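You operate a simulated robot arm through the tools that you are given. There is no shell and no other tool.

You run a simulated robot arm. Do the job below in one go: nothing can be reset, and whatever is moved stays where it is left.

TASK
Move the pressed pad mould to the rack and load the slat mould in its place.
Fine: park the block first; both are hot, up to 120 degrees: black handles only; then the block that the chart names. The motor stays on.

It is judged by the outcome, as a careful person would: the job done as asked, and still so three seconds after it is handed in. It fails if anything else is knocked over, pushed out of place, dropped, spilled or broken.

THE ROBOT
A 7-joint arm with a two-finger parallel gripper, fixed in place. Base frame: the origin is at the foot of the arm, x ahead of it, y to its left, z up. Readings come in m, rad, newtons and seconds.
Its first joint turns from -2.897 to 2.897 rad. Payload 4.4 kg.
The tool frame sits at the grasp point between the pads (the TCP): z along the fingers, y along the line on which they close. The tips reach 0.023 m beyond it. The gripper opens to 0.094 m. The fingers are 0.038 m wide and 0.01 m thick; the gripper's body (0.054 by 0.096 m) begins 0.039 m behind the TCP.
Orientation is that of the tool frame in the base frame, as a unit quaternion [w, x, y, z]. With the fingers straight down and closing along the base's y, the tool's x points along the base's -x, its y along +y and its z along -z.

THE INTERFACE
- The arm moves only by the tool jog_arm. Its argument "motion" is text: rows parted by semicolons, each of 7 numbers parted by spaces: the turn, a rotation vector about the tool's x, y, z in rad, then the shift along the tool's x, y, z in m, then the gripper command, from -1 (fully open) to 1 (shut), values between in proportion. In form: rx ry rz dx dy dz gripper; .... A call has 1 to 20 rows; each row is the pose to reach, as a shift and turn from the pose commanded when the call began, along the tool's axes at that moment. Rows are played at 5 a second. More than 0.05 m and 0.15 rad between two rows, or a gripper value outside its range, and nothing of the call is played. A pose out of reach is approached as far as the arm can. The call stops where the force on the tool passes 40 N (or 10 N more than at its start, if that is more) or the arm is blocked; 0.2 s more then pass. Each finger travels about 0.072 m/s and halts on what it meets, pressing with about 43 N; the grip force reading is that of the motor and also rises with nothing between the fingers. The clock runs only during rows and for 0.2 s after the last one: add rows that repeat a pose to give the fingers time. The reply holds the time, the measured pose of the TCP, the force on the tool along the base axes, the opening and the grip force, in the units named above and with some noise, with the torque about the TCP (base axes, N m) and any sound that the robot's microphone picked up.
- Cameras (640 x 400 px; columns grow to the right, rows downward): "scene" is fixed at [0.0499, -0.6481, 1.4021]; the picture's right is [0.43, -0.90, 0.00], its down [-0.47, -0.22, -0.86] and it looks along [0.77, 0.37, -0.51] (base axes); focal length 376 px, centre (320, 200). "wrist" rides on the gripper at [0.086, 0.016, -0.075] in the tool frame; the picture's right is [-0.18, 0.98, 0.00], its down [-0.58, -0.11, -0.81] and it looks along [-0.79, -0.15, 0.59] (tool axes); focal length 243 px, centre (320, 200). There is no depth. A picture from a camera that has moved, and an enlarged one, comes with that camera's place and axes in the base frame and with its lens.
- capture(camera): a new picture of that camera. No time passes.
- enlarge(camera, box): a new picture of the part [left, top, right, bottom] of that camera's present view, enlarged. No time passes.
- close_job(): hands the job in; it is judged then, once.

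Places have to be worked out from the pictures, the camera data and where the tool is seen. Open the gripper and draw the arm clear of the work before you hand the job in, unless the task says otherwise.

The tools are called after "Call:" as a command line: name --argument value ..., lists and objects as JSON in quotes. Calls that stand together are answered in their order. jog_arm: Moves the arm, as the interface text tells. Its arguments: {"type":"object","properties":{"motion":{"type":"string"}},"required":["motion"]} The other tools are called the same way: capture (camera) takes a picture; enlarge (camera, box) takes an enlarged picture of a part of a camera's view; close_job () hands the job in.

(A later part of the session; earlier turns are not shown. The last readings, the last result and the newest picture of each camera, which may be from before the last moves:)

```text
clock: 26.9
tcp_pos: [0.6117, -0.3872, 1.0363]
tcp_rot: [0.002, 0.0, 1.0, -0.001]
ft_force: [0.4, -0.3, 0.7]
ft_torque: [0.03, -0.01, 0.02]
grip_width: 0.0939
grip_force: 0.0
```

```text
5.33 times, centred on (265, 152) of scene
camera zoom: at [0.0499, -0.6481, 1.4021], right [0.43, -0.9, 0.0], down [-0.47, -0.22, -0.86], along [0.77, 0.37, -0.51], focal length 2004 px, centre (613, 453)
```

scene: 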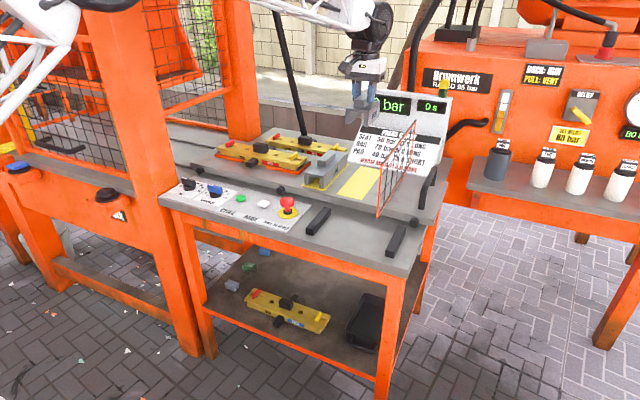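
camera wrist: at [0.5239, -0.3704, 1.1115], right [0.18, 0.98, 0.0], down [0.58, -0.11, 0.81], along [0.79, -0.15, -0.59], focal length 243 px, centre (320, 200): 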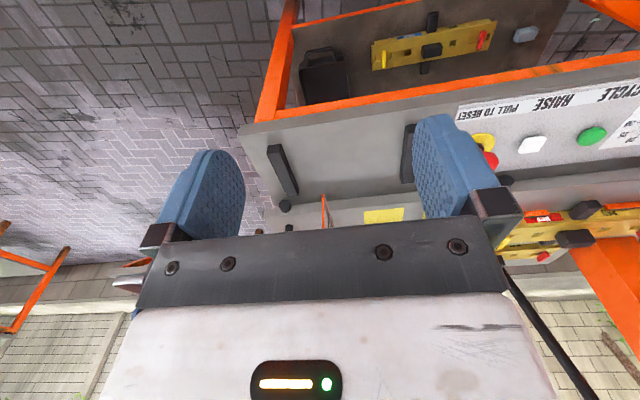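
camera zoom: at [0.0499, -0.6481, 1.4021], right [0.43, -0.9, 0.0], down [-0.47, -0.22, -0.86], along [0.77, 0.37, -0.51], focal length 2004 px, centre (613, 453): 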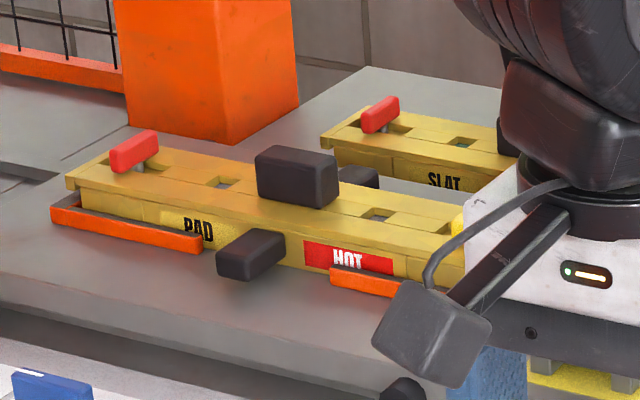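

The rack bars run from x≈0.78 to 0.896 at y≈-0.276 and -0.496, with tops at about 0.815. The mould's side handles reach ±0.076 in x, so it must stay clear of the deck's front edge at x≈0.89–0.90. I go back to look at PAD's exposed knob.

Call:
jog_arm --motion "0 0 0 0 0.01 -0.03 -1; 0 0 0 -0.01 0.04 -0.06 -1; 0 0 0 -0.03 0.08 -0.08 -1; 0 0 0 -0.05 0.12 -0.08 -1; 0 0 0 -0.07 0.16 -0.08 -1; 0 0 0 -0.09 0.2 -0.08 -1; 0 0 0 -0.11 0.24 -0.08 -1; 0 0 0 -0.13 0.28 -0.08 -1; 0 0 0 -0.15 0.32 -0.08 -1; 0 0 0 -0.18 0.36 -0.08 -1; 0 0 0 -0.21 0.4 -0.08 -1; 0 0 0 -0.24 0.43 -0.08 -1; 0 0 0 -0.25 0.435 -0.08 -1; 0 0 0 -0.25 0.435 -0.08 -1"

Call:
capture --camera "wrist"

Call:
enlarge --camera "wrist" --box '[240, 70, 420, 182]'

Call:
enlarge --camera "scene" --box '[205, 115, 325, 190]'

```text
clock: 29.9
tcp_pos: [0.8596, 0.0492, 1.1191]
tcp_rot: [0.002, 0.0, 1.0, -0.001]
ft_force: [0.0, -0.3, 0.6]
ft_torque: [0.01, -0.03, -0.02]
grip_width: 0.094
grip_force: 0.1
```

```text
taken
camera wrist: at [0.7724, 0.0642, 1.1944], right [0.18, 0.98, 0.0], down [0.58, -0.11, 0.81], along [0.79, -0.15, -0.59], focal length 243 px, centre (320, 200)
```

wrist: 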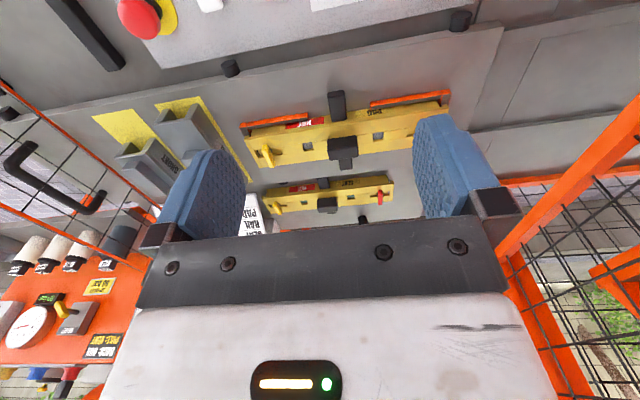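

```text
3.56 times, centred on (330, 126) of wrist
camera zoom: at [0.7724, 0.0642, 1.1944], right [0.18, 0.98, 0.0], down [0.58, -0.11, 0.81], along [0.79, -0.15, -0.59], focal length 863 px, centre (284, 463)
```

zoom: 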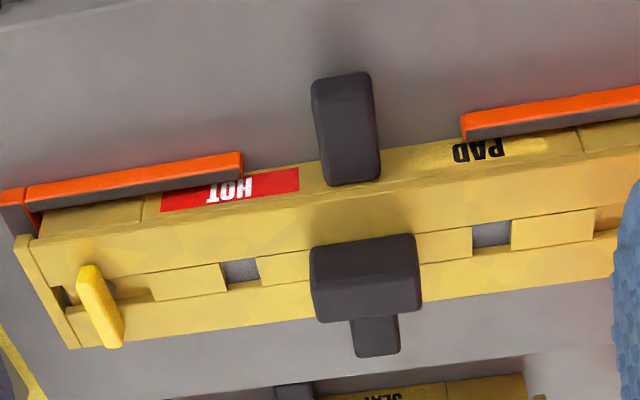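

```text
5.33 times, centred on (265, 152) of scene
camera zoom: at [0.0499, -0.6481, 1.4021], right [0.43, -0.9, 0.0], down [-0.47, -0.22, -0.86], along [0.77, 0.37, -0.51], focal length 2004 px, centre (613, 453)
```

zoom: 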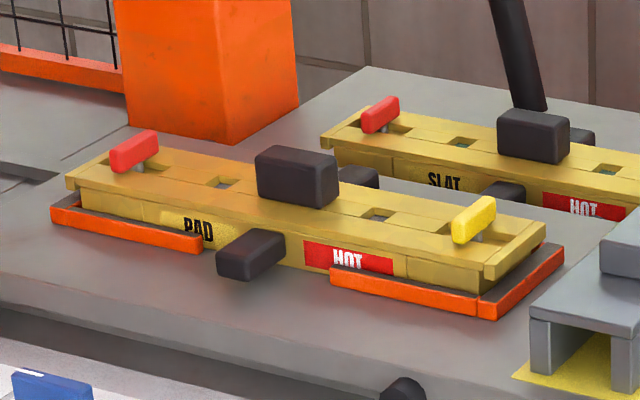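

PAD's knob is about 0.047 wide in y and centred near (1.0505, 0.052), with its top at z≈0.90 and the mould top at ≈0.878. I'll close along y here for a steady hold on the long mould, so I move above it and come down partway.

Call:
jog_arm --motion "0 0 0 -0.045 0.001 0 -1; 0 0 0 -0.09 0.002 0 -1; 0 0 0 -0.135 0.003 0 -1; 0 0 0 -0.175 0.003 0 -1; 0 0 0 -0.191 0.003 0.03 -1; 0 0 0 -0.191 0.003 0.07 -1; 0 0 0 -0.191 0.003 0.11 -1; 0 0 0 -0.191 0.003 0.14 -1; 0 0 0 -0.191 0.003 0.165 -1; 0 0 0 -0.191 0.003 0.165 -1"

Call:
capture --camera "wrist"

Call:
enlarge --camera "wrist" --box '[200, 40, 440, 190]'

Call:
enlarge --camera "scene" --box '[205, 100, 325, 190]'

```text
clock: 32.1
tcp_pos: [1.0541, 0.0494, 0.9575]
tcp_rot: [0.001, 0.0, 1.0, -0.001]
ft_force: [-0.7, 0.4, 0.2]
ft_torque: [-0.03, 0.0, -0.02]
grip_width: 0.0938
grip_force: 0.0
```

```text
taken
camera wrist: at [0.966, 0.0661, 1.0322], right [0.18, 0.98, 0.0], down [0.58, -0.11, 0.81], along [0.79, -0.15, -0.59], focal length 243 px, centre (320, 200)
```

wrist: 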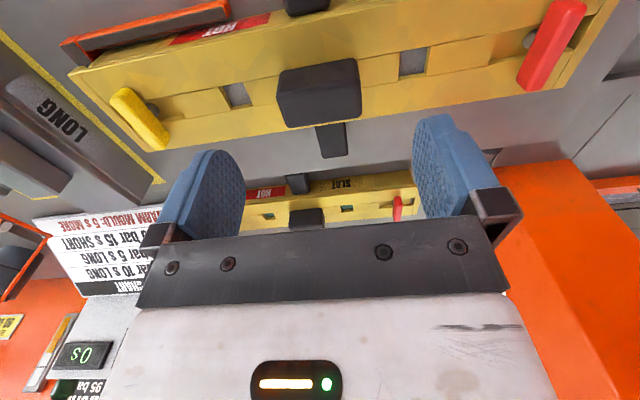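

```text
2.67 times, centred on (320, 115) of wrist
camera zoom: at [0.966, 0.0661, 1.0322], right [0.18, 0.98, 0.0], down [0.58, -0.11, 0.81], along [0.79, -0.15, -0.59], focal length 647 px, centre (320, 427)
```

zoom: 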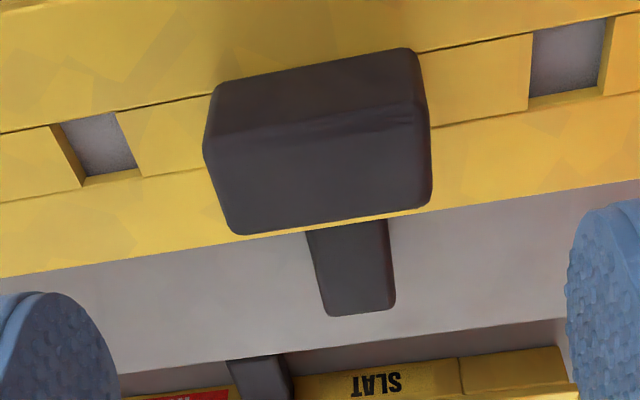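

```text
4.44 times, centred on (265, 145) of scene
camera zoom: at [0.0499, -0.6481, 1.4021], right [0.43, -0.9, 0.0], down [-0.47, -0.22, -0.86], along [0.77, 0.37, -0.51], focal length 1670 px, centre (564, 444)
```

zoom: 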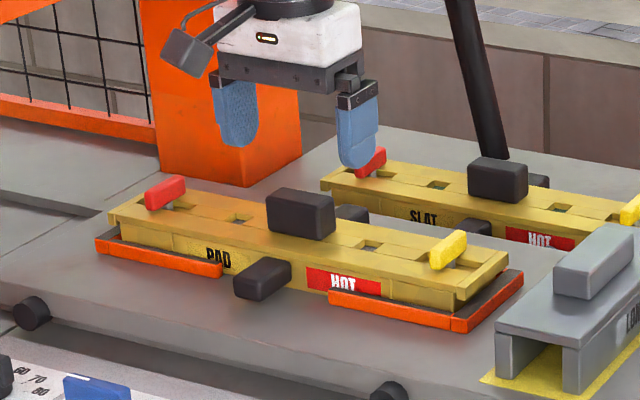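

The knob measures x 1.0376–1.0615 and y 0.028–0.075, with its top at 0.90 and the mould surface at about 0.875. I shift 3.5 mm back in x and 1.5 mm in y. Then I descend so the tips stay about 6 mm above the mould surface, and close.

Call:
jog_arm --motion "0 0 0 0.0035 0.0015 0.02 -1; 0 0 0 0.0035 0.0015 0.04 -1; 0 0 0 0.0035 0.0015 0.0525 -1; 0 0 0 0.0035 0.0015 0.0525 -1"

Call:
capture --camera "wrist"

Call:
enlarge --camera "scene" --box '[225, 110, 315, 180]'

```text
clock: 33.1
tcp_pos: [1.0483, 0.0512, 0.9038]
tcp_rot: [0.001, 0.0, 1.0, 0.0]
ft_force: [0.9, -0.3, 0.4]
ft_torque: [0.03, 0.0, -0.02]
grip_width: 0.094
grip_force: 0.0
```

```text
taken
camera wrist: at [0.962, 0.0699, 0.9794], right [0.18, 0.98, 0.0], down [0.58, -0.11, 0.81], along [0.79, -0.15, -0.59], focal length 243 px, centre (320, 200)
```

wrist: 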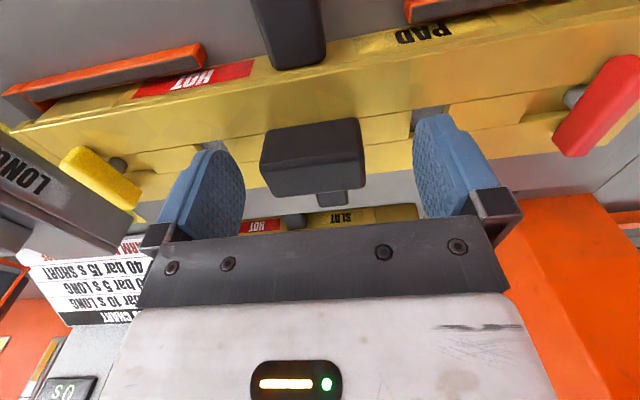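

```text
5.71 times, centred on (270, 145) of scene
camera zoom: at [0.0499, -0.6481, 1.4021], right [0.43, -0.9, 0.0], down [-0.47, -0.22, -0.86], along [0.77, 0.37, -0.51], focal length 2147 px, centre (606, 514)
```

zoom: 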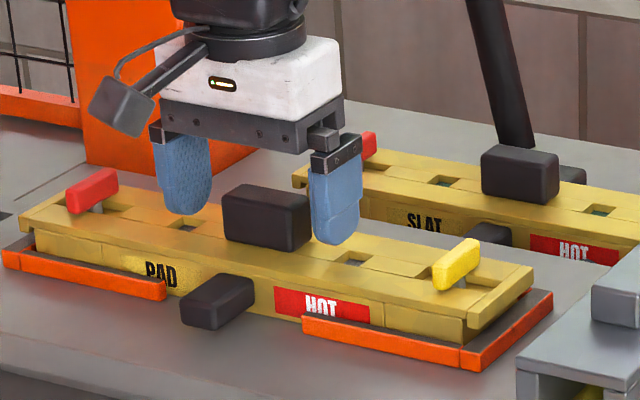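

The fingers straddle the knob and sit above the mould surface, so I close on the black knob.

Call:
jog_arm --motion "0 0 0 0 0 0 -0.3; 0 0 0 0 0 0 0.2; 0 0 0 0 0 0 0.6; 0 0 0 0 0 0 1; 0 0 0 0 0 0 1; 0 0 0 0 0 0 1"

Call:
capture --camera "wrist"

```text
clock: 34.5
tcp_pos: [1.0494, 0.0527, 0.9044]
tcp_rot: [0.003, 0.0, 1.0, -0.001]
ft_force: [0.7, -1.5, 1.7]
ft_torque: [0.06, -0.24, -0.04]
grip_width: 0.0499
grip_force: 43.3
```

```text
taken
camera wrist: at [0.962, 0.0699, 0.9796], right [0.18, 0.98, 0.0], down [0.58, -0.11, 0.81], along [0.79, -0.15, -0.59], focal length 243 px, centre (320, 200)
```

wrist: 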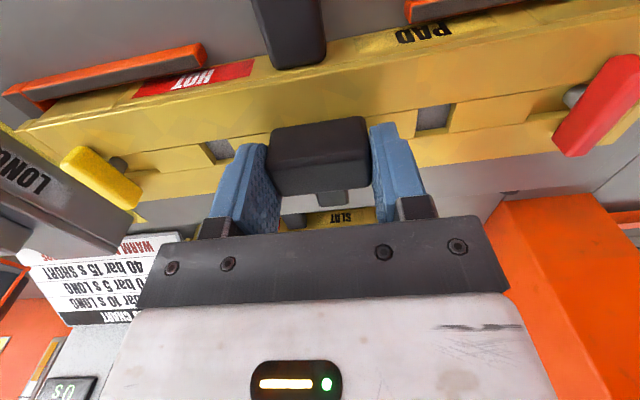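

The knob is gripped at 49.9 mm. I lift slowly, straight up, and check weight and tilt.

Call:
jog_arm --motion "0 0 0 0 0 -0.004 1; 0 0 0 0 0 -0.008 1; 0 0 0 0 0 -0.012 1; 0 0 0 0 0 -0.016 1; 0 0 0 0 0 -0.02 1; 0 0 0 0 0 -0.02 1"

Call:
enlarge --camera "scene" --box '[205, 100, 325, 190]'

Call:
capture --camera "wrist"

```text
clock: 35.9
tcp_pos: [1.0495, 0.0514, 0.9232]
tcp_rot: [0.002, 0.0, 1.0, -0.001]
ft_force: [-0.2, 0.4, -10.0]
ft_torque: [0.0, 0.01, -0.01]
grip_width: 0.0496
grip_force: 43.0
```

```text
4.44 times, centred on (265, 145) of scene
camera zoom: at [0.0499, -0.6481, 1.4021], right [0.43, -0.9, 0.0], down [-0.47, -0.22, -0.86], along [0.77, 0.37, -0.51], focal length 1670 px, centre (564, 444)
```

zoom: 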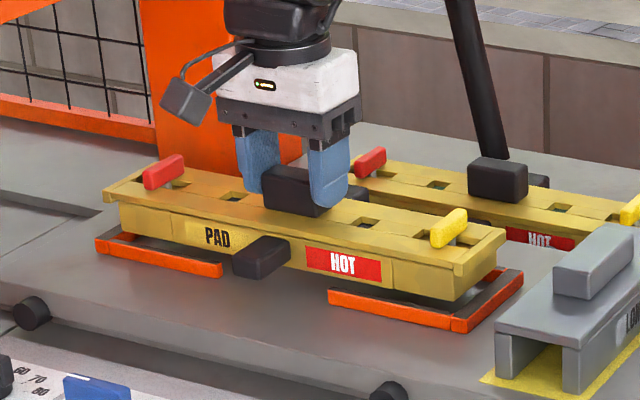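

```text
taken
camera wrist: at [0.9613, 0.0682, 0.9987], right [0.18, 0.98, 0.0], down [0.58, -0.11, 0.81], along [0.79, -0.15, -0.59], focal length 243 px, centre (320, 200)
```

wrist: 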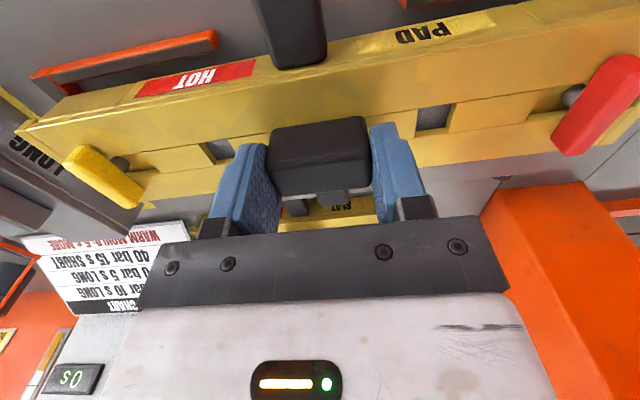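

The mould is up and level, about 1 kg, and the guides and other parts stayed in place. I raise it well clear of the blocks and guard, then carry it diagonally to above the rack, aiming for (0.81, -0.3855).

Call:
jog_arm --motion "0 0 0 0 0 -0.02 1; 0 0 0 0 0 -0.05 1; 0 0 0 0 0 -0.085 1; 0 0 0 0 0 -0.12 1; 0 0 0 0 0 -0.155 1; 0 0 0 0 0 -0.19 1; 0 0 0 0 0 -0.22 1; 0 0 0 0 0 -0.235 1; 0 0 0 0 0 -0.235 1"

Call:
jog_arm --motion "0 0 0 0.008 -0.015 0 1; 0 0 0 0.024 -0.044 0 1; 0 0 0 0.042 -0.076 0 1; 0 0 0 0.06 -0.109 0 1; 0 0 0 0.078 -0.142 0 1; 0 0 0 0.096 -0.175 0 1; 0 0 0 0.114 -0.208 0 1; 0 0 0 0.132 -0.241 0 1; 0 0 0 0.15 -0.274 0 1; 0 0 0 0.168 -0.307 0 1; 0 0 0 0.186 -0.34 0 1; 0 0 0 0.204 -0.373 0 1; 0 0 0 0.22 -0.402 0 1; 0 0 0 0.232 -0.424 0 1; 0 0 0 0.2395 -0.437 0 1; 0 0 0 0.2395 -0.437 0 1; 0 0 0 0.2395 -0.437 0 1"

Call:
capture --camera "scene"

Call:
capture --camera "wrist"

```text
clock: 37.9
tcp_pos: [1.0466, 0.051, 1.1595]
tcp_rot: [0.001, 0.0, 1.0, -0.001]
ft_force: [-0.3, 0.8, -10.3]
ft_torque: [0.0, 0.01, 0.01]
grip_width: 0.0499
grip_force: 43.1
```

```text
clock: 41.5
tcp_pos: [0.81, -0.3829, 1.1568]
tcp_rot: [0.002, 0.0, 1.0, 0.0]
ft_force: [-0.6, 0.3, -9.4]
ft_torque: [-0.02, 0.03, 0.02]
grip_width: 0.0498
grip_force: 42.6
```

```text
taken
```

scene: 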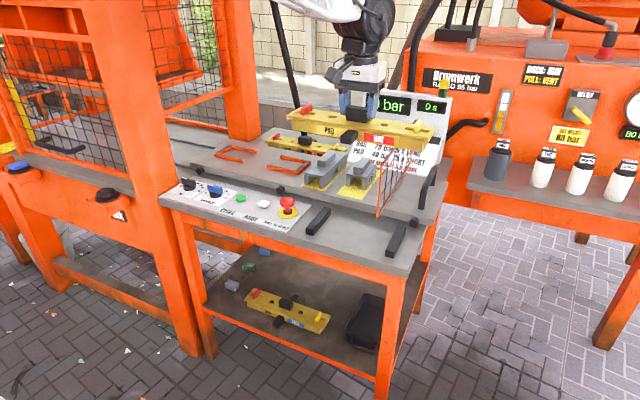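

```text
taken
camera wrist: at [0.7223, -0.3656, 1.2311], right [0.18, 0.98, 0.0], down [0.58, -0.11, 0.81], along [0.79, -0.15, -0.59], focal length 243 px, centre (320, 200)
```

wrist: 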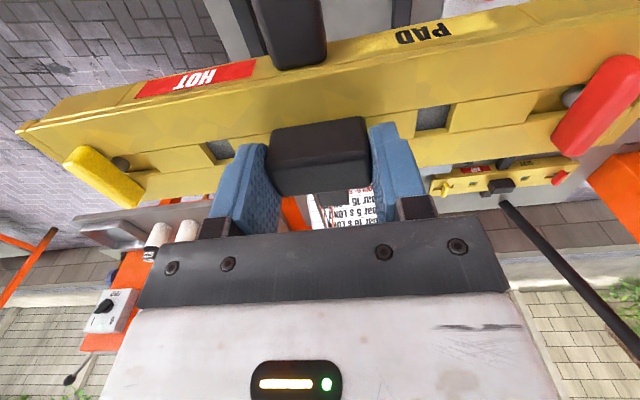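

The mould is above the rack and still level. I lower it partway and check alignment over the bars and the gap to the deck's front edge.

Call:
jog_arm --motion "0 0 0 0 -0.001 0.03 1; 0 0 0 0 -0.0025 0.065 1; 0 0 0 0 -0.0025 0.1 1; 0 0 0 0 -0.0025 0.135 1; 0 0 0 0 -0.0025 0.17 1; 0 0 0 0 -0.0025 0.2 1; 0 0 0 0 -0.0025 0.225 1; 0 0 0 0 -0.0025 0.235 1; 0 0 0 0 -0.0025 0.235 1"

Call:
enlarge --camera "scene" --box '[290, 160, 450, 260]'

Call:
capture --camera "wrist"

```text
clock: 43.5
tcp_pos: [0.8108, -0.3855, 0.9239]
tcp_rot: [0.002, 0.0, 1.0, -0.001]
ft_force: [-0.1, -1.0, -9.5]
ft_torque: [0.04, 0.0, 0.03]
grip_width: 0.0496
grip_force: 42.9
```

```text
4.00 times, centred on (370, 210) of scene
camera zoom: at [0.0499, -0.6481, 1.4021], right [0.43, -0.9, 0.0], down [-0.47, -0.22, -0.86], along [0.77, 0.37, -0.51], focal length 1503 px, centre (120, 160)
```

zoom: 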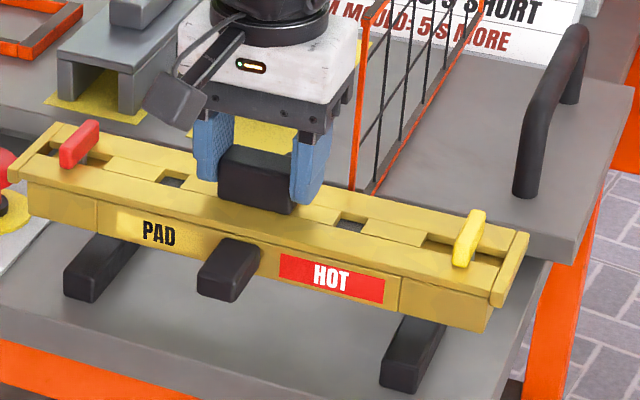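

```text
taken
camera wrist: at [0.7233, -0.3698, 0.9984], right [0.18, 0.98, 0.0], down [0.58, -0.11, 0.81], along [0.79, -0.15, -0.59], focal length 243 px, centre (320, 200)
```

wrist: 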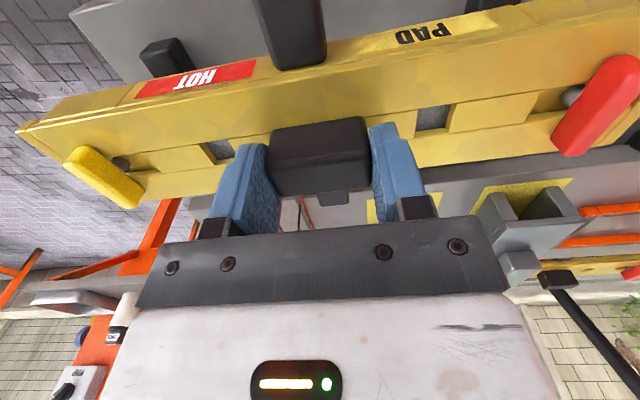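

The mould sits squarely across both bars. For margin at the deck's front edge I shift 5 mm toward the robot and lower to just above the bars.

Call:
jog_arm --motion "0 0 0 0.005 0 0.01 1; 0 0 0 0.005 0 0.02 1; 0 0 0 0.005 0 0.03 1; 0 0 0 0.005 0 0.036 1; 0 0 0 0.005 0 0.036 1"

Call:
enlarge --camera "scene" --box '[290, 160, 450, 260]'

Call:
enlarge --camera "wrist" --box '[230, 120, 450, 257]'

```text
clock: 44.7
tcp_pos: [0.8036, -0.3874, 0.8866]
tcp_rot: [0.002, 0.0, 1.0, -0.001]
ft_force: [0.7, 0.1, -3.8]
ft_torque: [0.0, 0.01, -0.01]
grip_width: 0.0501
grip_force: 43.2
```

```text
4.00 times, centred on (370, 210) of scene
camera zoom: at [0.0499, -0.6481, 1.4021], right [0.43, -0.9, 0.0], down [-0.47, -0.22, -0.86], along [0.77, 0.37, -0.51], focal length 1503 px, centre (120, 160)
```

zoom: 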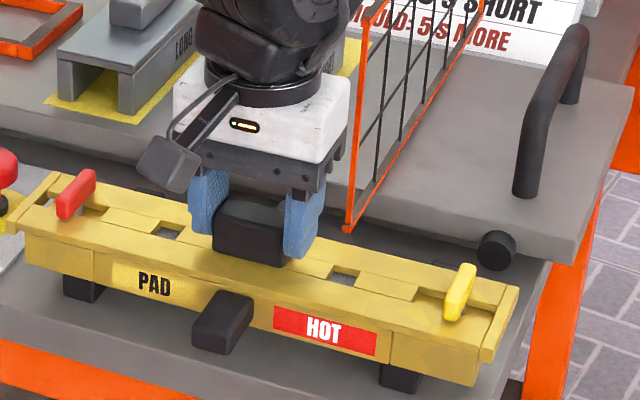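

```text
2.91 times, centred on (340, 188) of wrist
camera zoom: at [0.7173, -0.3699, 0.9619], right [0.18, 0.98, 0.0], down [0.58, -0.11, 0.81], along [0.79, -0.15, -0.59], focal length 706 px, centre (262, 234)
```

zoom: 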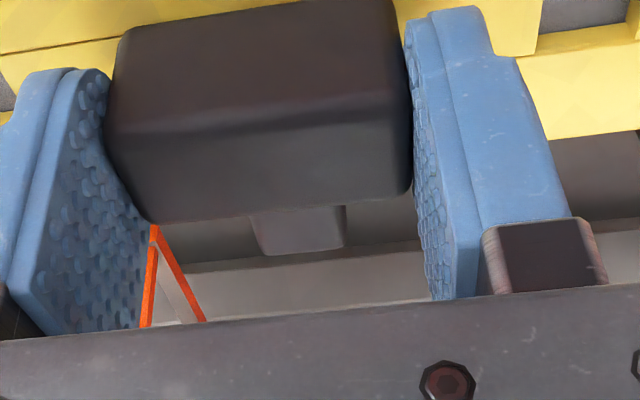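

The force dropped from about 10 N to 3.8 N, so the mould is starting to rest on the bars, and the back handle still shows a gap to the deck. I lower 1.5 mm more.

Call:
jog_arm --motion "0 0 0 0 0 0.0008 1; 0 0 0 0 0 0.0015 1; 0 0 0 0 0 0.0015 1"

Call:
enlarge --camera "scene" --box '[290, 190, 430, 270]'

```text
clock: 45.5
tcp_pos: [0.8044, -0.3866, 0.8865]
tcp_rot: [0.002, 0.0, 1.0, -0.001]
ft_force: [2.0, 5.3, 8.6]
ft_torque: [0.37, 0.29, -0.21]
grip_width: 0.0499
grip_force: 42.7
```

```text
4.57 times, centred on (360, 230) of scene
camera zoom: at [0.0499, -0.6481, 1.4021], right [0.43, -0.9, 0.0], down [-0.47, -0.22, -0.86], along [0.77, 0.37, -0.51], focal length 1717 px, centre (137, 63)
```

zoom: 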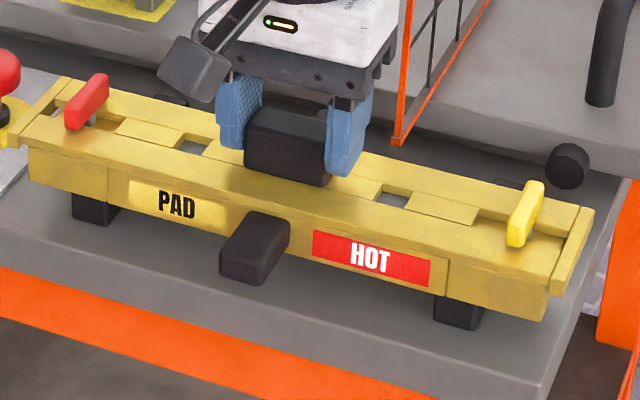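

The mould rests on both bars. I release and lift away straight up.

Call:
jog_arm --motion "0 0 0 0 0 0 -0.1; 0 0 0 0 0 0 -0.3; 0 0 0 0 0 0 -0.6; 0 0 0 0 0 0 -0.8; 0 0 0 0 0 0 -0.8; 0 0 0 0 0 -0.015 -0.8; 0 0 0 0 0 -0.04 -0.8; 0 0 0 0 0 -0.08 -1; 0 0 0 0 0 -0.12 -1; 0 0 0 0 0 -0.16 -1; 0 0 0 0 0 -0.2 -1; 0 0 0 0 0 -0.24 -1; 0 0 0 0 0 -0.27 -1; 0 0 0 0 0 -0.27 -1"

Call:
enlarge --camera "scene" --box '[290, 170, 450, 270]'

Call:
capture --camera "wrist"

Call:
enlarge --camera "scene" --box '[205, 115, 325, 190]'

```text
clock: 48.5
tcp_pos: [0.8033, -0.3903, 1.1554]
tcp_rot: [0.001, 0.0, 1.0, -0.001]
ft_force: [-0.2, -0.3, 0.3]
ft_torque: [-0.04, -0.02, 0.03]
grip_width: 0.0941
grip_force: 0.0
```

```text
4.00 times, centred on (370, 220) of scene
camera zoom: at [0.0499, -0.6481, 1.4021], right [0.43, -0.9, 0.0], down [-0.47, -0.22, -0.86], along [0.77, 0.37, -0.51], focal length 1503 px, centre (120, 120)
```

zoom: 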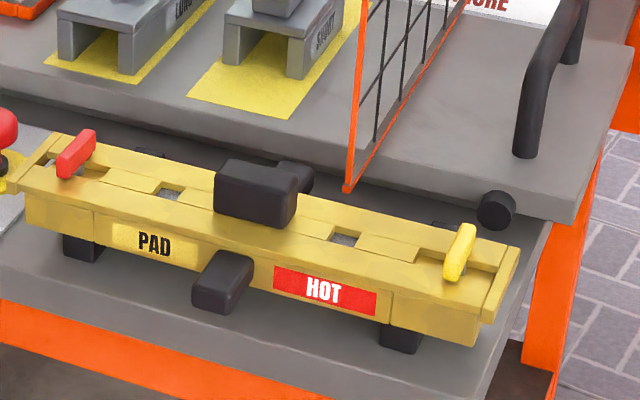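

```text
taken
camera wrist: at [0.7151, -0.3729, 1.2294], right [0.18, 0.98, 0.0], down [0.58, -0.11, 0.81], along [0.79, -0.15, -0.59], focal length 243 px, centre (320, 200)
```

wrist: 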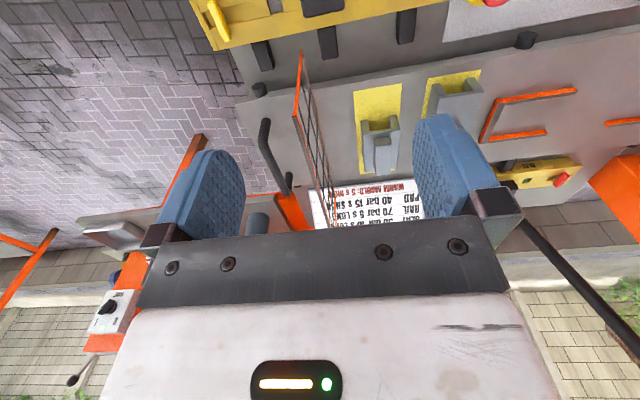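

```text
5.33 times, centred on (265, 152) of scene
camera zoom: at [0.0499, -0.6481, 1.4021], right [0.43, -0.9, 0.0], down [-0.47, -0.22, -0.86], along [0.77, 0.37, -0.51], focal length 2004 px, centre (613, 453)
```

zoom: 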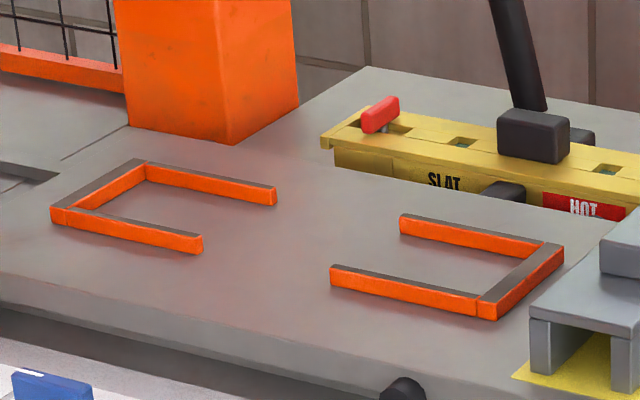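

PAD is steady on the rack and the press nest is clear: two U-shaped guides. I move high over to view the SLAT mould closely.

Call:
jog_arm --motion "0 0 0 0 0.01 -0.03 -1; 0 0 0 -0.01 0.03 -0.06 -1; 0 0 0 -0.035 0.065 -0.06 -1; 0 0 0 -0.06 0.1 -0.06 -1; 0 0 0 -0.085 0.135 -0.06 -1; 0 0 0 -0.11 0.17 -0.06 -1; 0 0 0 -0.135 0.205 -0.06 -1; 0 0 0 -0.16 0.24 -0.06 -1; 0 0 0 -0.185 0.275 -0.06 -1; 0 0 0 -0.21 0.31 -0.06 -1; 0 0 0 -0.235 0.345 -0.06 -1; 0 0 0 -0.26 0.375 -0.05 -1; 0 0 0 -0.28 0.385 -0.02 -1; 0 0 0 -0.297 0.385 0.02 -1; 0 0 0 -0.297 0.385 0.06 -1; 0 0 0 -0.297 0.385 0.075 -1; 0 0 0 -0.297 0.385 0.075 -1"

Call:
capture --camera "wrist"

Call:
enlarge --camera "wrist" --box '[210, 80, 430, 217]'

Call:
enlarge --camera "scene" --box '[250, 110, 370, 185]'

```text
clock: 52.1
tcp_pos: [1.1033, -0.0009, 1.0792]
tcp_rot: [0.002, 0.0, 1.0, -0.001]
ft_force: [0.7, -0.1, 0.2]
ft_torque: [0.02, 0.01, -0.03]
grip_width: 0.0937
grip_force: 0.1
```

```text
taken
camera wrist: at [1.0163, 0.0158, 1.1545], right [0.18, 0.98, 0.0], down [0.58, -0.11, 0.81], along [0.79, -0.15, -0.59], focal length 243 px, centre (320, 200)
```

wrist: 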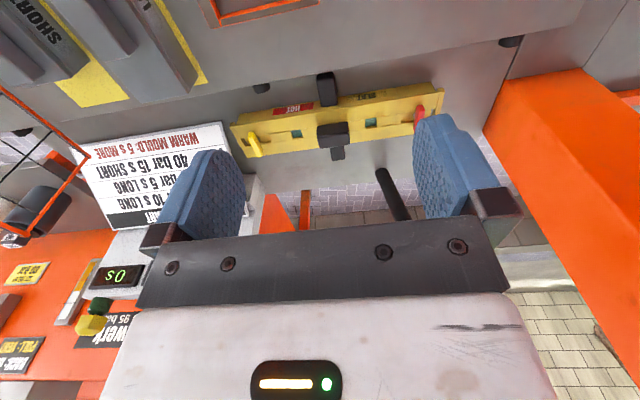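

```text
2.91 times, centred on (320, 148) of wrist
camera zoom: at [1.0163, 0.0158, 1.1545], right [0.18, 0.98, 0.0], down [0.58, -0.11, 0.81], along [0.79, -0.15, -0.59], focal length 706 px, centre (320, 350)
```

zoom: 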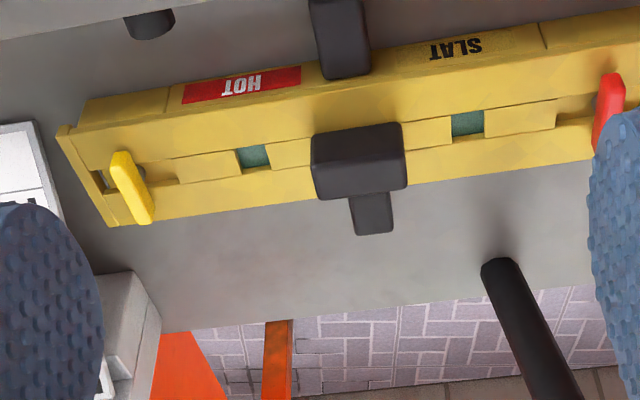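

```text
5.33 times, centred on (310, 148) of scene
camera zoom: at [0.0499, -0.6481, 1.4021], right [0.43, -0.9, 0.0], down [-0.47, -0.22, -0.86], along [0.77, 0.37, -0.51], focal length 2004 px, centre (373, 480)
```

zoom: 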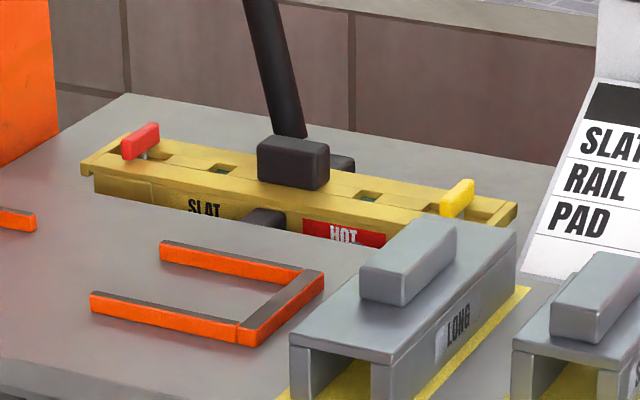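

The SLAT knob is centred near (1.2715, -0.009), with its top at z≈0.851. The chart stand's edge is about 2 cm beyond the mould's -y end. I move forward above the knob and descend partway.

Call:
jog_arm --motion "0 0 0 -0.04 -0.002 0 -1; 0 0 0 -0.08 -0.004 0 -1; 0 0 0 -0.12 -0.006 0 -1; 0 0 0 -0.15 -0.008 0.02 -1; 0 0 0 -0.168 -0.008 0.05 -1; 0 0 0 -0.168 -0.008 0.09 -1; 0 0 0 -0.168 -0.008 0.13 -1; 0 0 0 -0.168 -0.008 0.16 -1; 0 0 0 -0.168 -0.008 0.17 -1; 0 0 0 -0.168 -0.008 0.17 -1"

Call:
capture --camera "wrist"

Call:
enlarge --camera "wrist" --box '[200, 40, 440, 190]'

Call:
capture --camera "scene"

```text
clock: 54.3
tcp_pos: [1.2687, -0.0095, 0.9119]
tcp_rot: [0.002, 0.0, 1.0, -0.001]
ft_force: [0.9, 0.0, 0.5]
ft_torque: [0.03, 0.0, 0.01]
grip_width: 0.0939
grip_force: 0.1
```

```text
taken
camera wrist: at [1.1815, 0.0072, 0.9881], right [0.18, 0.98, 0.0], down [0.58, -0.11, 0.81], along [0.79, -0.15, -0.59], focal length 243 px, centre (320, 200)
```

wrist: 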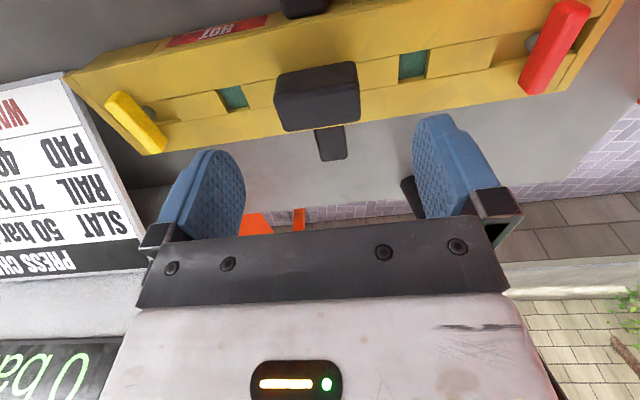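

```text
2.67 times, centred on (320, 115) of wrist
camera zoom: at [1.1815, 0.0072, 0.9881], right [0.18, 0.98, 0.0], down [0.58, -0.11, 0.81], along [0.79, -0.15, -0.59], focal length 647 px, centre (320, 427)
```

zoom: 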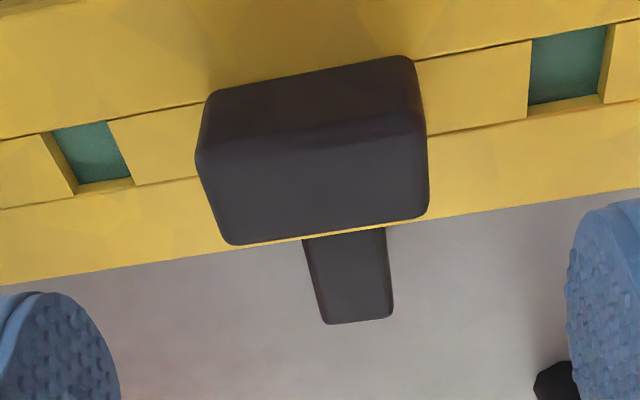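

```text
taken
```

scene: 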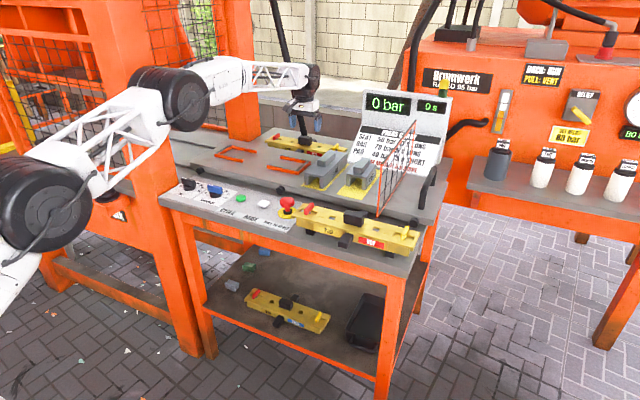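

The arm reaches here fine and the knob is centred within about 2 mm. I descend to about z 0.866 and compare the view with PAD's grasp picture.

Call:
jog_arm --motion "0 0 0 0.002 0 0.015 -1; 0 0 0 0.002 0 0.03 -1; 0 0 0 0.002 0 0.042 -1; 0 0 0 0.002 0 0.046 -1; 0 0 0 0.002 0 0.046 -1"

Call:
capture --camera "wrist"

Call:
enlarge --camera "scene" --box '[260, 90, 360, 170]'

```text
clock: 55.5
tcp_pos: [1.2658, -0.0104, 0.8645]
tcp_rot: [0.002, 0.0, 1.0, -0.001]
ft_force: [-0.2, -0.4, -0.1]
ft_torque: [0.0, 0.02, 0.03]
grip_width: 0.094
grip_force: 0.0
```

```text
taken
camera wrist: at [1.1799, 0.0068, 0.9403], right [0.18, 0.98, 0.0], down [0.58, -0.11, 0.81], along [0.79, -0.15, -0.59], focal length 243 px, centre (320, 200)
```

wrist: 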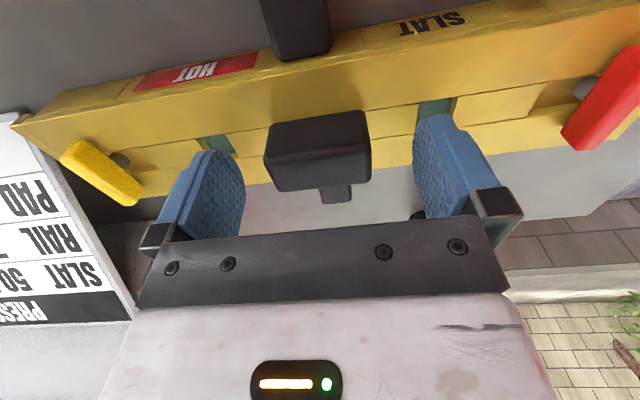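

```text
5.00 times, centred on (310, 130) of scene
camera zoom: at [0.0499, -0.6481, 1.4021], right [0.43, -0.9, 0.0], down [-0.47, -0.22, -0.86], along [0.77, 0.37, -0.51], focal length 1878 px, centre (370, 550)
```

zoom: 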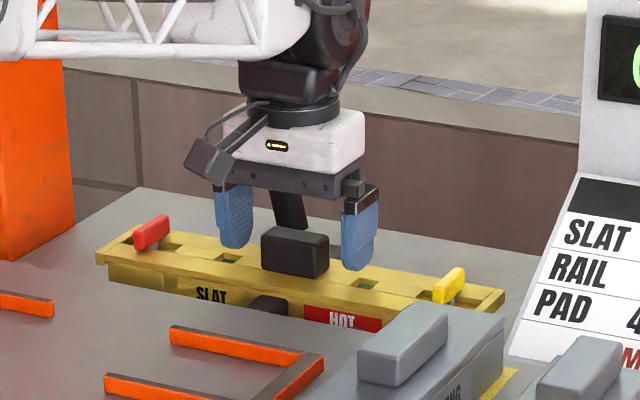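

Call:
enlarge --camera "wrist" --box '[220, 80, 440, 217]'

```text
2.91 times, centred on (330, 148) of wrist
camera zoom: at [1.1799, 0.0068, 0.9403], right [0.18, 0.98, 0.0], down [0.58, -0.11, 0.81], along [0.79, -0.15, -0.59], focal length 706 px, centre (291, 350)
```

zoom: 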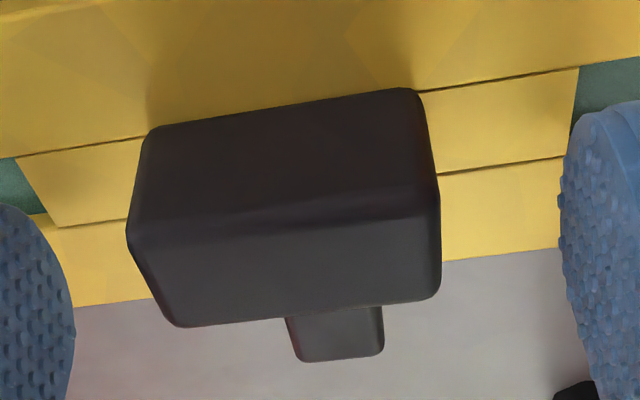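

The knob is between the fingers, centred within about 1 mm in y and 3 mm in x, and the tips are about 4–5 mm above the mould surface. I raise 1.5 mm for margin and close on the black knob.

Call:
jog_arm --motion "0 0 0 0 0 -0.0015 -1; 0 0 0 0 0 -0.0015 -0.3; 0 0 0 0 0 -0.0015 0.2; 0 0 0 0 0 -0.0015 0.6; 0 0 0 0 0 -0.0015 1; 0 0 0 0 0 -0.0015 1; 0 0 0 0 0 -0.0015 1"

Call:
capture --camera "wrist"

Call:
enlarge --camera "scene" --box '[260, 90, 360, 170]'

```text
clock: 57.1
tcp_pos: [1.2679, -0.0104, 0.8665]
tcp_rot: [0.002, 0.001, 1.0, 0.0]
ft_force: [0.4, 0.6, 0.5]
ft_torque: [0.1, -0.03, -0.02]
grip_width: 0.0499
grip_force: 43.2
```

```text
taken
camera wrist: at [1.1801, 0.0067, 0.9419], right [0.18, 0.98, 0.0], down [0.58, -0.11, 0.81], along [0.79, -0.15, -0.59], focal length 243 px, centre (320, 200)
```

wrist: 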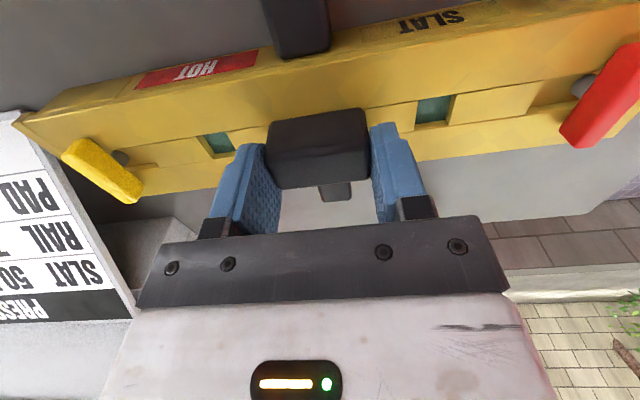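

```text
5.00 times, centred on (310, 130) of scene
camera zoom: at [0.0499, -0.6481, 1.4021], right [0.43, -0.9, 0.0], down [-0.47, -0.22, -0.86], along [0.77, 0.37, -0.51], focal length 1878 px, centre (370, 550)
```

zoom: 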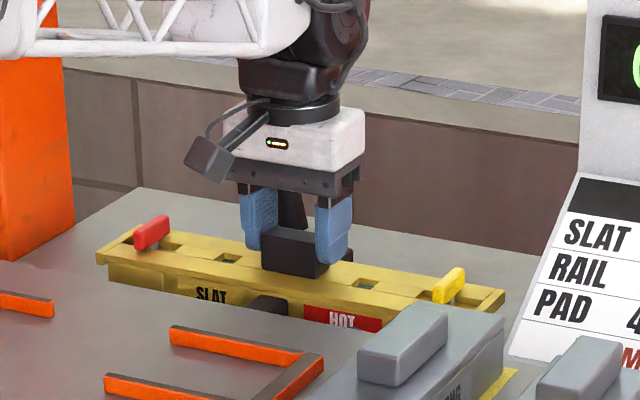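

The grip is at 49.9 mm, just like PAD's. I lift straight up first, since the front handle is close to the deck's back edge, and check load and level.

Call:
jog_arm --motion "0 0 0 0 0 -0.004 1; 0 0 0 0 0 -0.008 1; 0 0 0 0 0 -0.014 1; 0 0 0 0 0 -0.02 1; 0 0 0 0 0 -0.02 1"

Call:
enlarge --camera "scene" --box '[255, 90, 375, 180]'

Call:
capture --camera "wrist"

```text
clock: 58.3
tcp_pos: [1.2676, -0.011, 0.8858]
tcp_rot: [0.001, 0.0, 1.0, -0.002]
ft_force: [-0.4, 0.0, -10.1]
ft_torque: [0.0, -0.01, -0.02]
grip_width: 0.0495
grip_force: 43.1
```

```text
4.44 times, centred on (315, 135) of scene
camera zoom: at [0.0499, -0.6481, 1.4021], right [0.43, -0.9, 0.0], down [-0.47, -0.22, -0.86], along [0.77, 0.37, -0.51], focal length 1670 px, centre (342, 489)
```

zoom: 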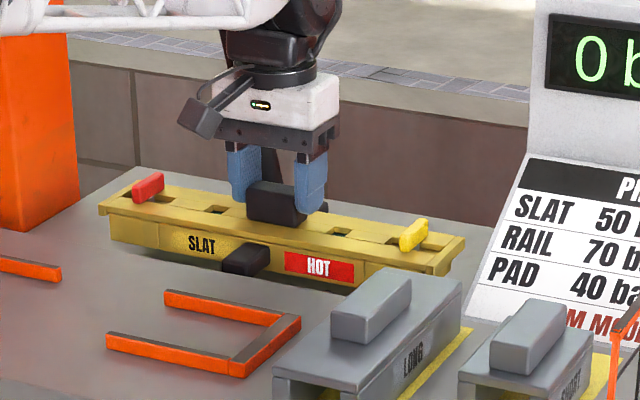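

```text
taken
camera wrist: at [1.1806, 0.0055, 0.961], right [0.18, 0.98, 0.0], down [0.58, -0.11, 0.81], along [0.79, -0.15, -0.59], focal length 243 px, centre (320, 200)
```

wrist: 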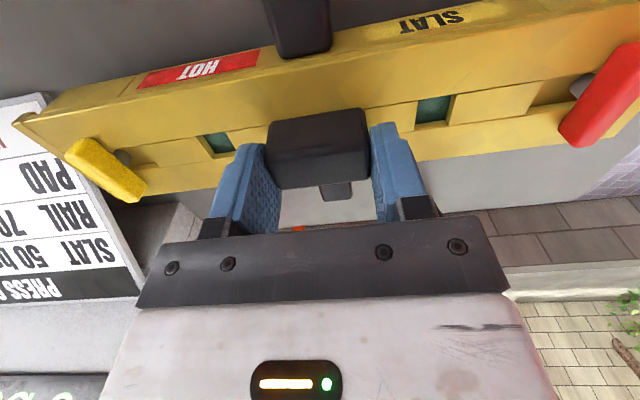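

The lift is clean and level. I raise further, drift toward +y away from the chart, then draw back over the nest.

Call:
jog_arm --motion "0 0 0 0 0 -0.02 1; 0 0 0 0 0.003 -0.045 1; 0 0 0 0 0.01 -0.075 1; 0 0 0 0 0.02 -0.105 1; 0 0 0 0.005 0.032 -0.13 1; 0 0 0 0.02 0.045 -0.145 1; 0 0 0 0.045 0.056 -0.15 1; 0 0 0 0.075 0.063 -0.15 1; 0 0 0 0.105 0.063 -0.15 1; 0 0 0 0.135 0.063 -0.15 1; 0 0 0 0.165 0.063 -0.15 1; 0 0 0 0.19 0.063 -0.15 1; 0 0 0 0.208 0.063 -0.15 1; 0 0 0 0.217 0.063 -0.15 1; 0 0 0 0.217 0.063 -0.15 1; 0 0 0 0.217 0.063 -0.15 1"

Call:
enlarge --camera "scene" --box '[200, 70, 340, 190]'

Call:
capture --camera "wrist"

```text
clock: 61.7
tcp_pos: [1.0495, 0.0537, 1.0379]
tcp_rot: [0.002, 0.0, 1.0, -0.001]
ft_force: [0.2, -0.3, -10.2]
ft_torque: [0.05, -0.02, 0.05]
grip_width: 0.0496
grip_force: 43.3
```

```text
3.33 times, centred on (270, 130) of scene
camera zoom: at [0.0499, -0.6481, 1.4021], right [0.43, -0.9, 0.0], down [-0.47, -0.22, -0.86], along [0.77, 0.37, -0.51], focal length 1252 px, centre (487, 433)
```

zoom: 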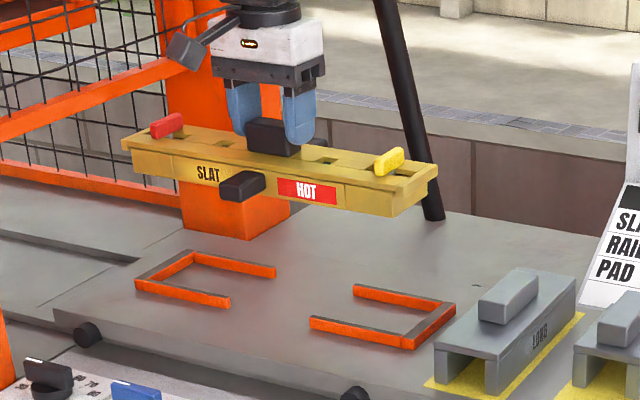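

```text
taken
camera wrist: at [0.9617, 0.0704, 1.1129], right [0.18, 0.98, 0.0], down [0.58, -0.11, 0.81], along [0.79, -0.15, -0.59], focal length 243 px, centre (320, 200)
```

wrist: 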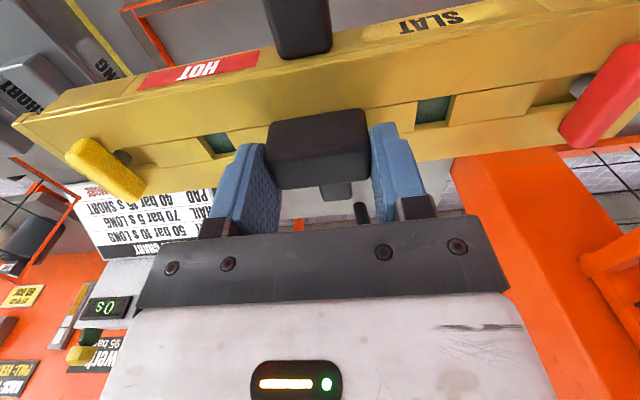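

The mould is over the nest in the same pose PAD had. I correct about 1 mm and lower to just above the guides.

Call:
jog_arm --motion "0 0 0 -0.001 -0.001 0.02 1; 0 0 0 -0.001 -0.0015 0.045 1; 0 0 0 -0.001 -0.0015 0.07 1; 0 0 0 -0.001 -0.0015 0.09 1; 0 0 0 -0.001 -0.0015 0.1 1; 0 0 0 -0.001 -0.0015 0.1 1; 0 0 0 -0.001 -0.0015 0.1 1"

Call:
enlarge --camera "scene" --box '[205, 105, 325, 195]'

Call:
capture --camera "wrist"

```text
clock: 63.3
tcp_pos: [1.0515, 0.0517, 0.9354]
tcp_rot: [0.001, -0.001, 1.0, 0.0]
ft_force: [-0.1, -0.8, -8.6]
ft_torque: [0.02, -0.01, 0.0]
grip_width: 0.0496
grip_force: 43.3
```

```text
4.44 times, centred on (265, 150) of scene
camera zoom: at [0.0499, -0.6481, 1.4021], right [0.43, -0.9, 0.0], down [-0.47, -0.22, -0.86], along [0.77, 0.37, -0.51], focal length 1670 px, centre (564, 422)
```

zoom: 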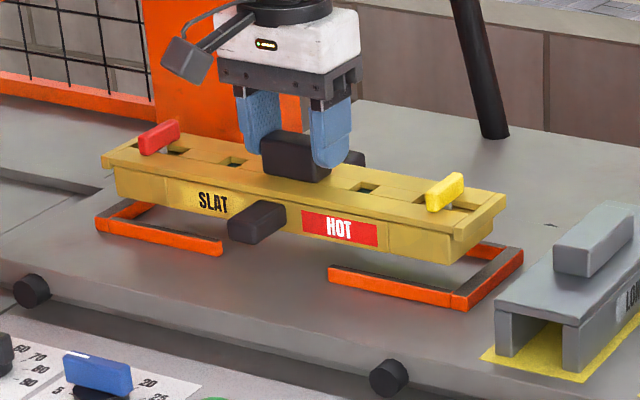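

```text
taken
camera wrist: at [0.9646, 0.0681, 1.0112], right [0.18, 0.98, 0.0], down [0.58, -0.11, 0.81], along [0.79, -0.15, -0.59], focal length 243 px, centre (320, 200)
```

wrist: 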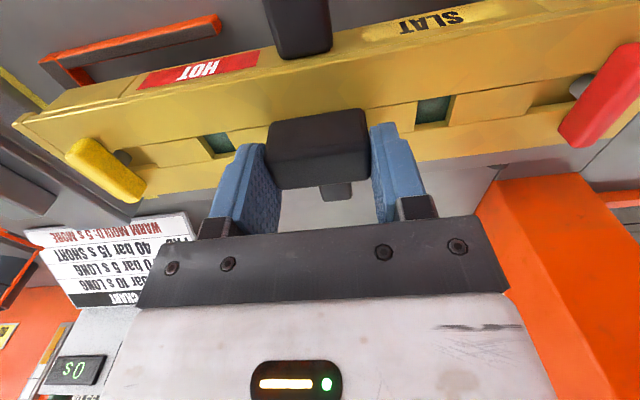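

Compared with PAD's picture at lift-off, SLAT matches the nest within about 1–2 mm. I lower it slowly into the guides.

Call:
jog_arm --motion "0 0 0 0.001 0 0.005 1; 0 0 0 0.001 0 0.01 1; 0 0 0 0.001 0 0.015 1; 0 0 0 0.001 0 0.02 1; 0 0 0 0.001 0 0.02 1"

Call:
enlarge --camera "scene" --box '[205, 105, 325, 195]'

```text
clock: 64.5
tcp_pos: [1.05, 0.0507, 0.9151]
tcp_rot: [0.001, 0.0, 1.0, -0.001]
ft_force: [0.6, 0.3, -9.5]
ft_torque: [0.0, -0.01, 0.02]
grip_width: 0.05
grip_force: 42.4
```

```text
4.44 times, centred on (265, 150) of scene
camera zoom: at [0.0499, -0.6481, 1.4021], right [0.43, -0.9, 0.0], down [-0.47, -0.22, -0.86], along [0.77, 0.37, -0.51], focal length 1670 px, centre (564, 422)
```

zoom: 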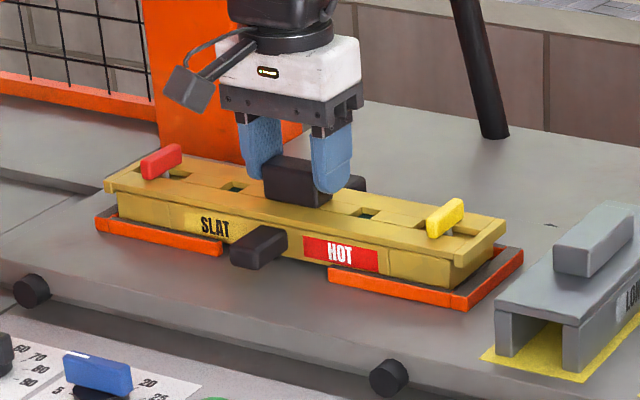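

The bottom is now level with the guides and nothing has caught (9.5 N, the pure weight). I continue in small steps.

Call:
jog_arm --motion "0 0 0 0 0 0.002 1; 0 0 0 0 0 0.004 1; 0 0 0 0 0 0.006 1; 0 0 0 0 0 0.006 1"

Call:
enlarge --camera "scene" --box '[205, 105, 325, 195]'

```text
clock: 65.5
tcp_pos: [1.0518, 0.0501, 0.9098]
tcp_rot: [0.001, 0.0, 1.0, -0.001]
ft_force: [0.4, -0.4, -10.7]
ft_torque: [0.0, -0.02, -0.02]
grip_width: 0.0497
grip_force: 43.4
```

```text
4.44 times, centred on (265, 150) of scene
camera zoom: at [0.0499, -0.6481, 1.4021], right [0.43, -0.9, 0.0], down [-0.47, -0.22, -0.86], along [0.77, 0.37, -0.51], focal length 1670 px, centre (564, 422)
```

zoom: 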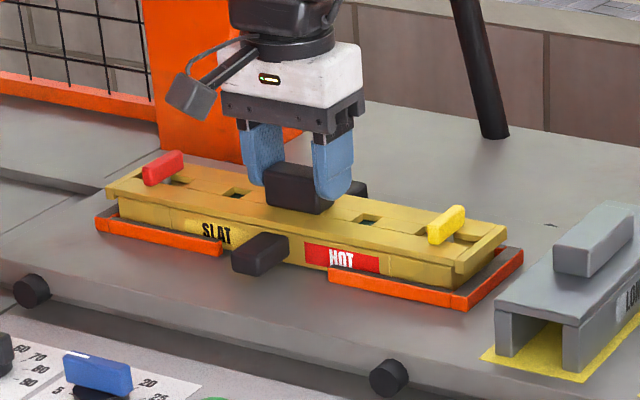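

It is inside the guides and still hanging freely. I go another few millimetres down in small steps.

Call:
jog_arm --motion "0 0 0 0 0 0.001 1; 0 0 0 0 0 0.002 1; 0 0 0 0 0 0.003 1; 0 0 0 0 0 0.003 1"

```text
clock: 66.5
tcp_pos: [1.0503, 0.0499, 0.9069]
tcp_rot: [0.002, 0.0, 1.0, 0.0]
ft_force: [0.5, -0.3, -3.5]
ft_torque: [0.01, -0.03, -0.01]
grip_width: 0.0498
grip_force: 43.0
```

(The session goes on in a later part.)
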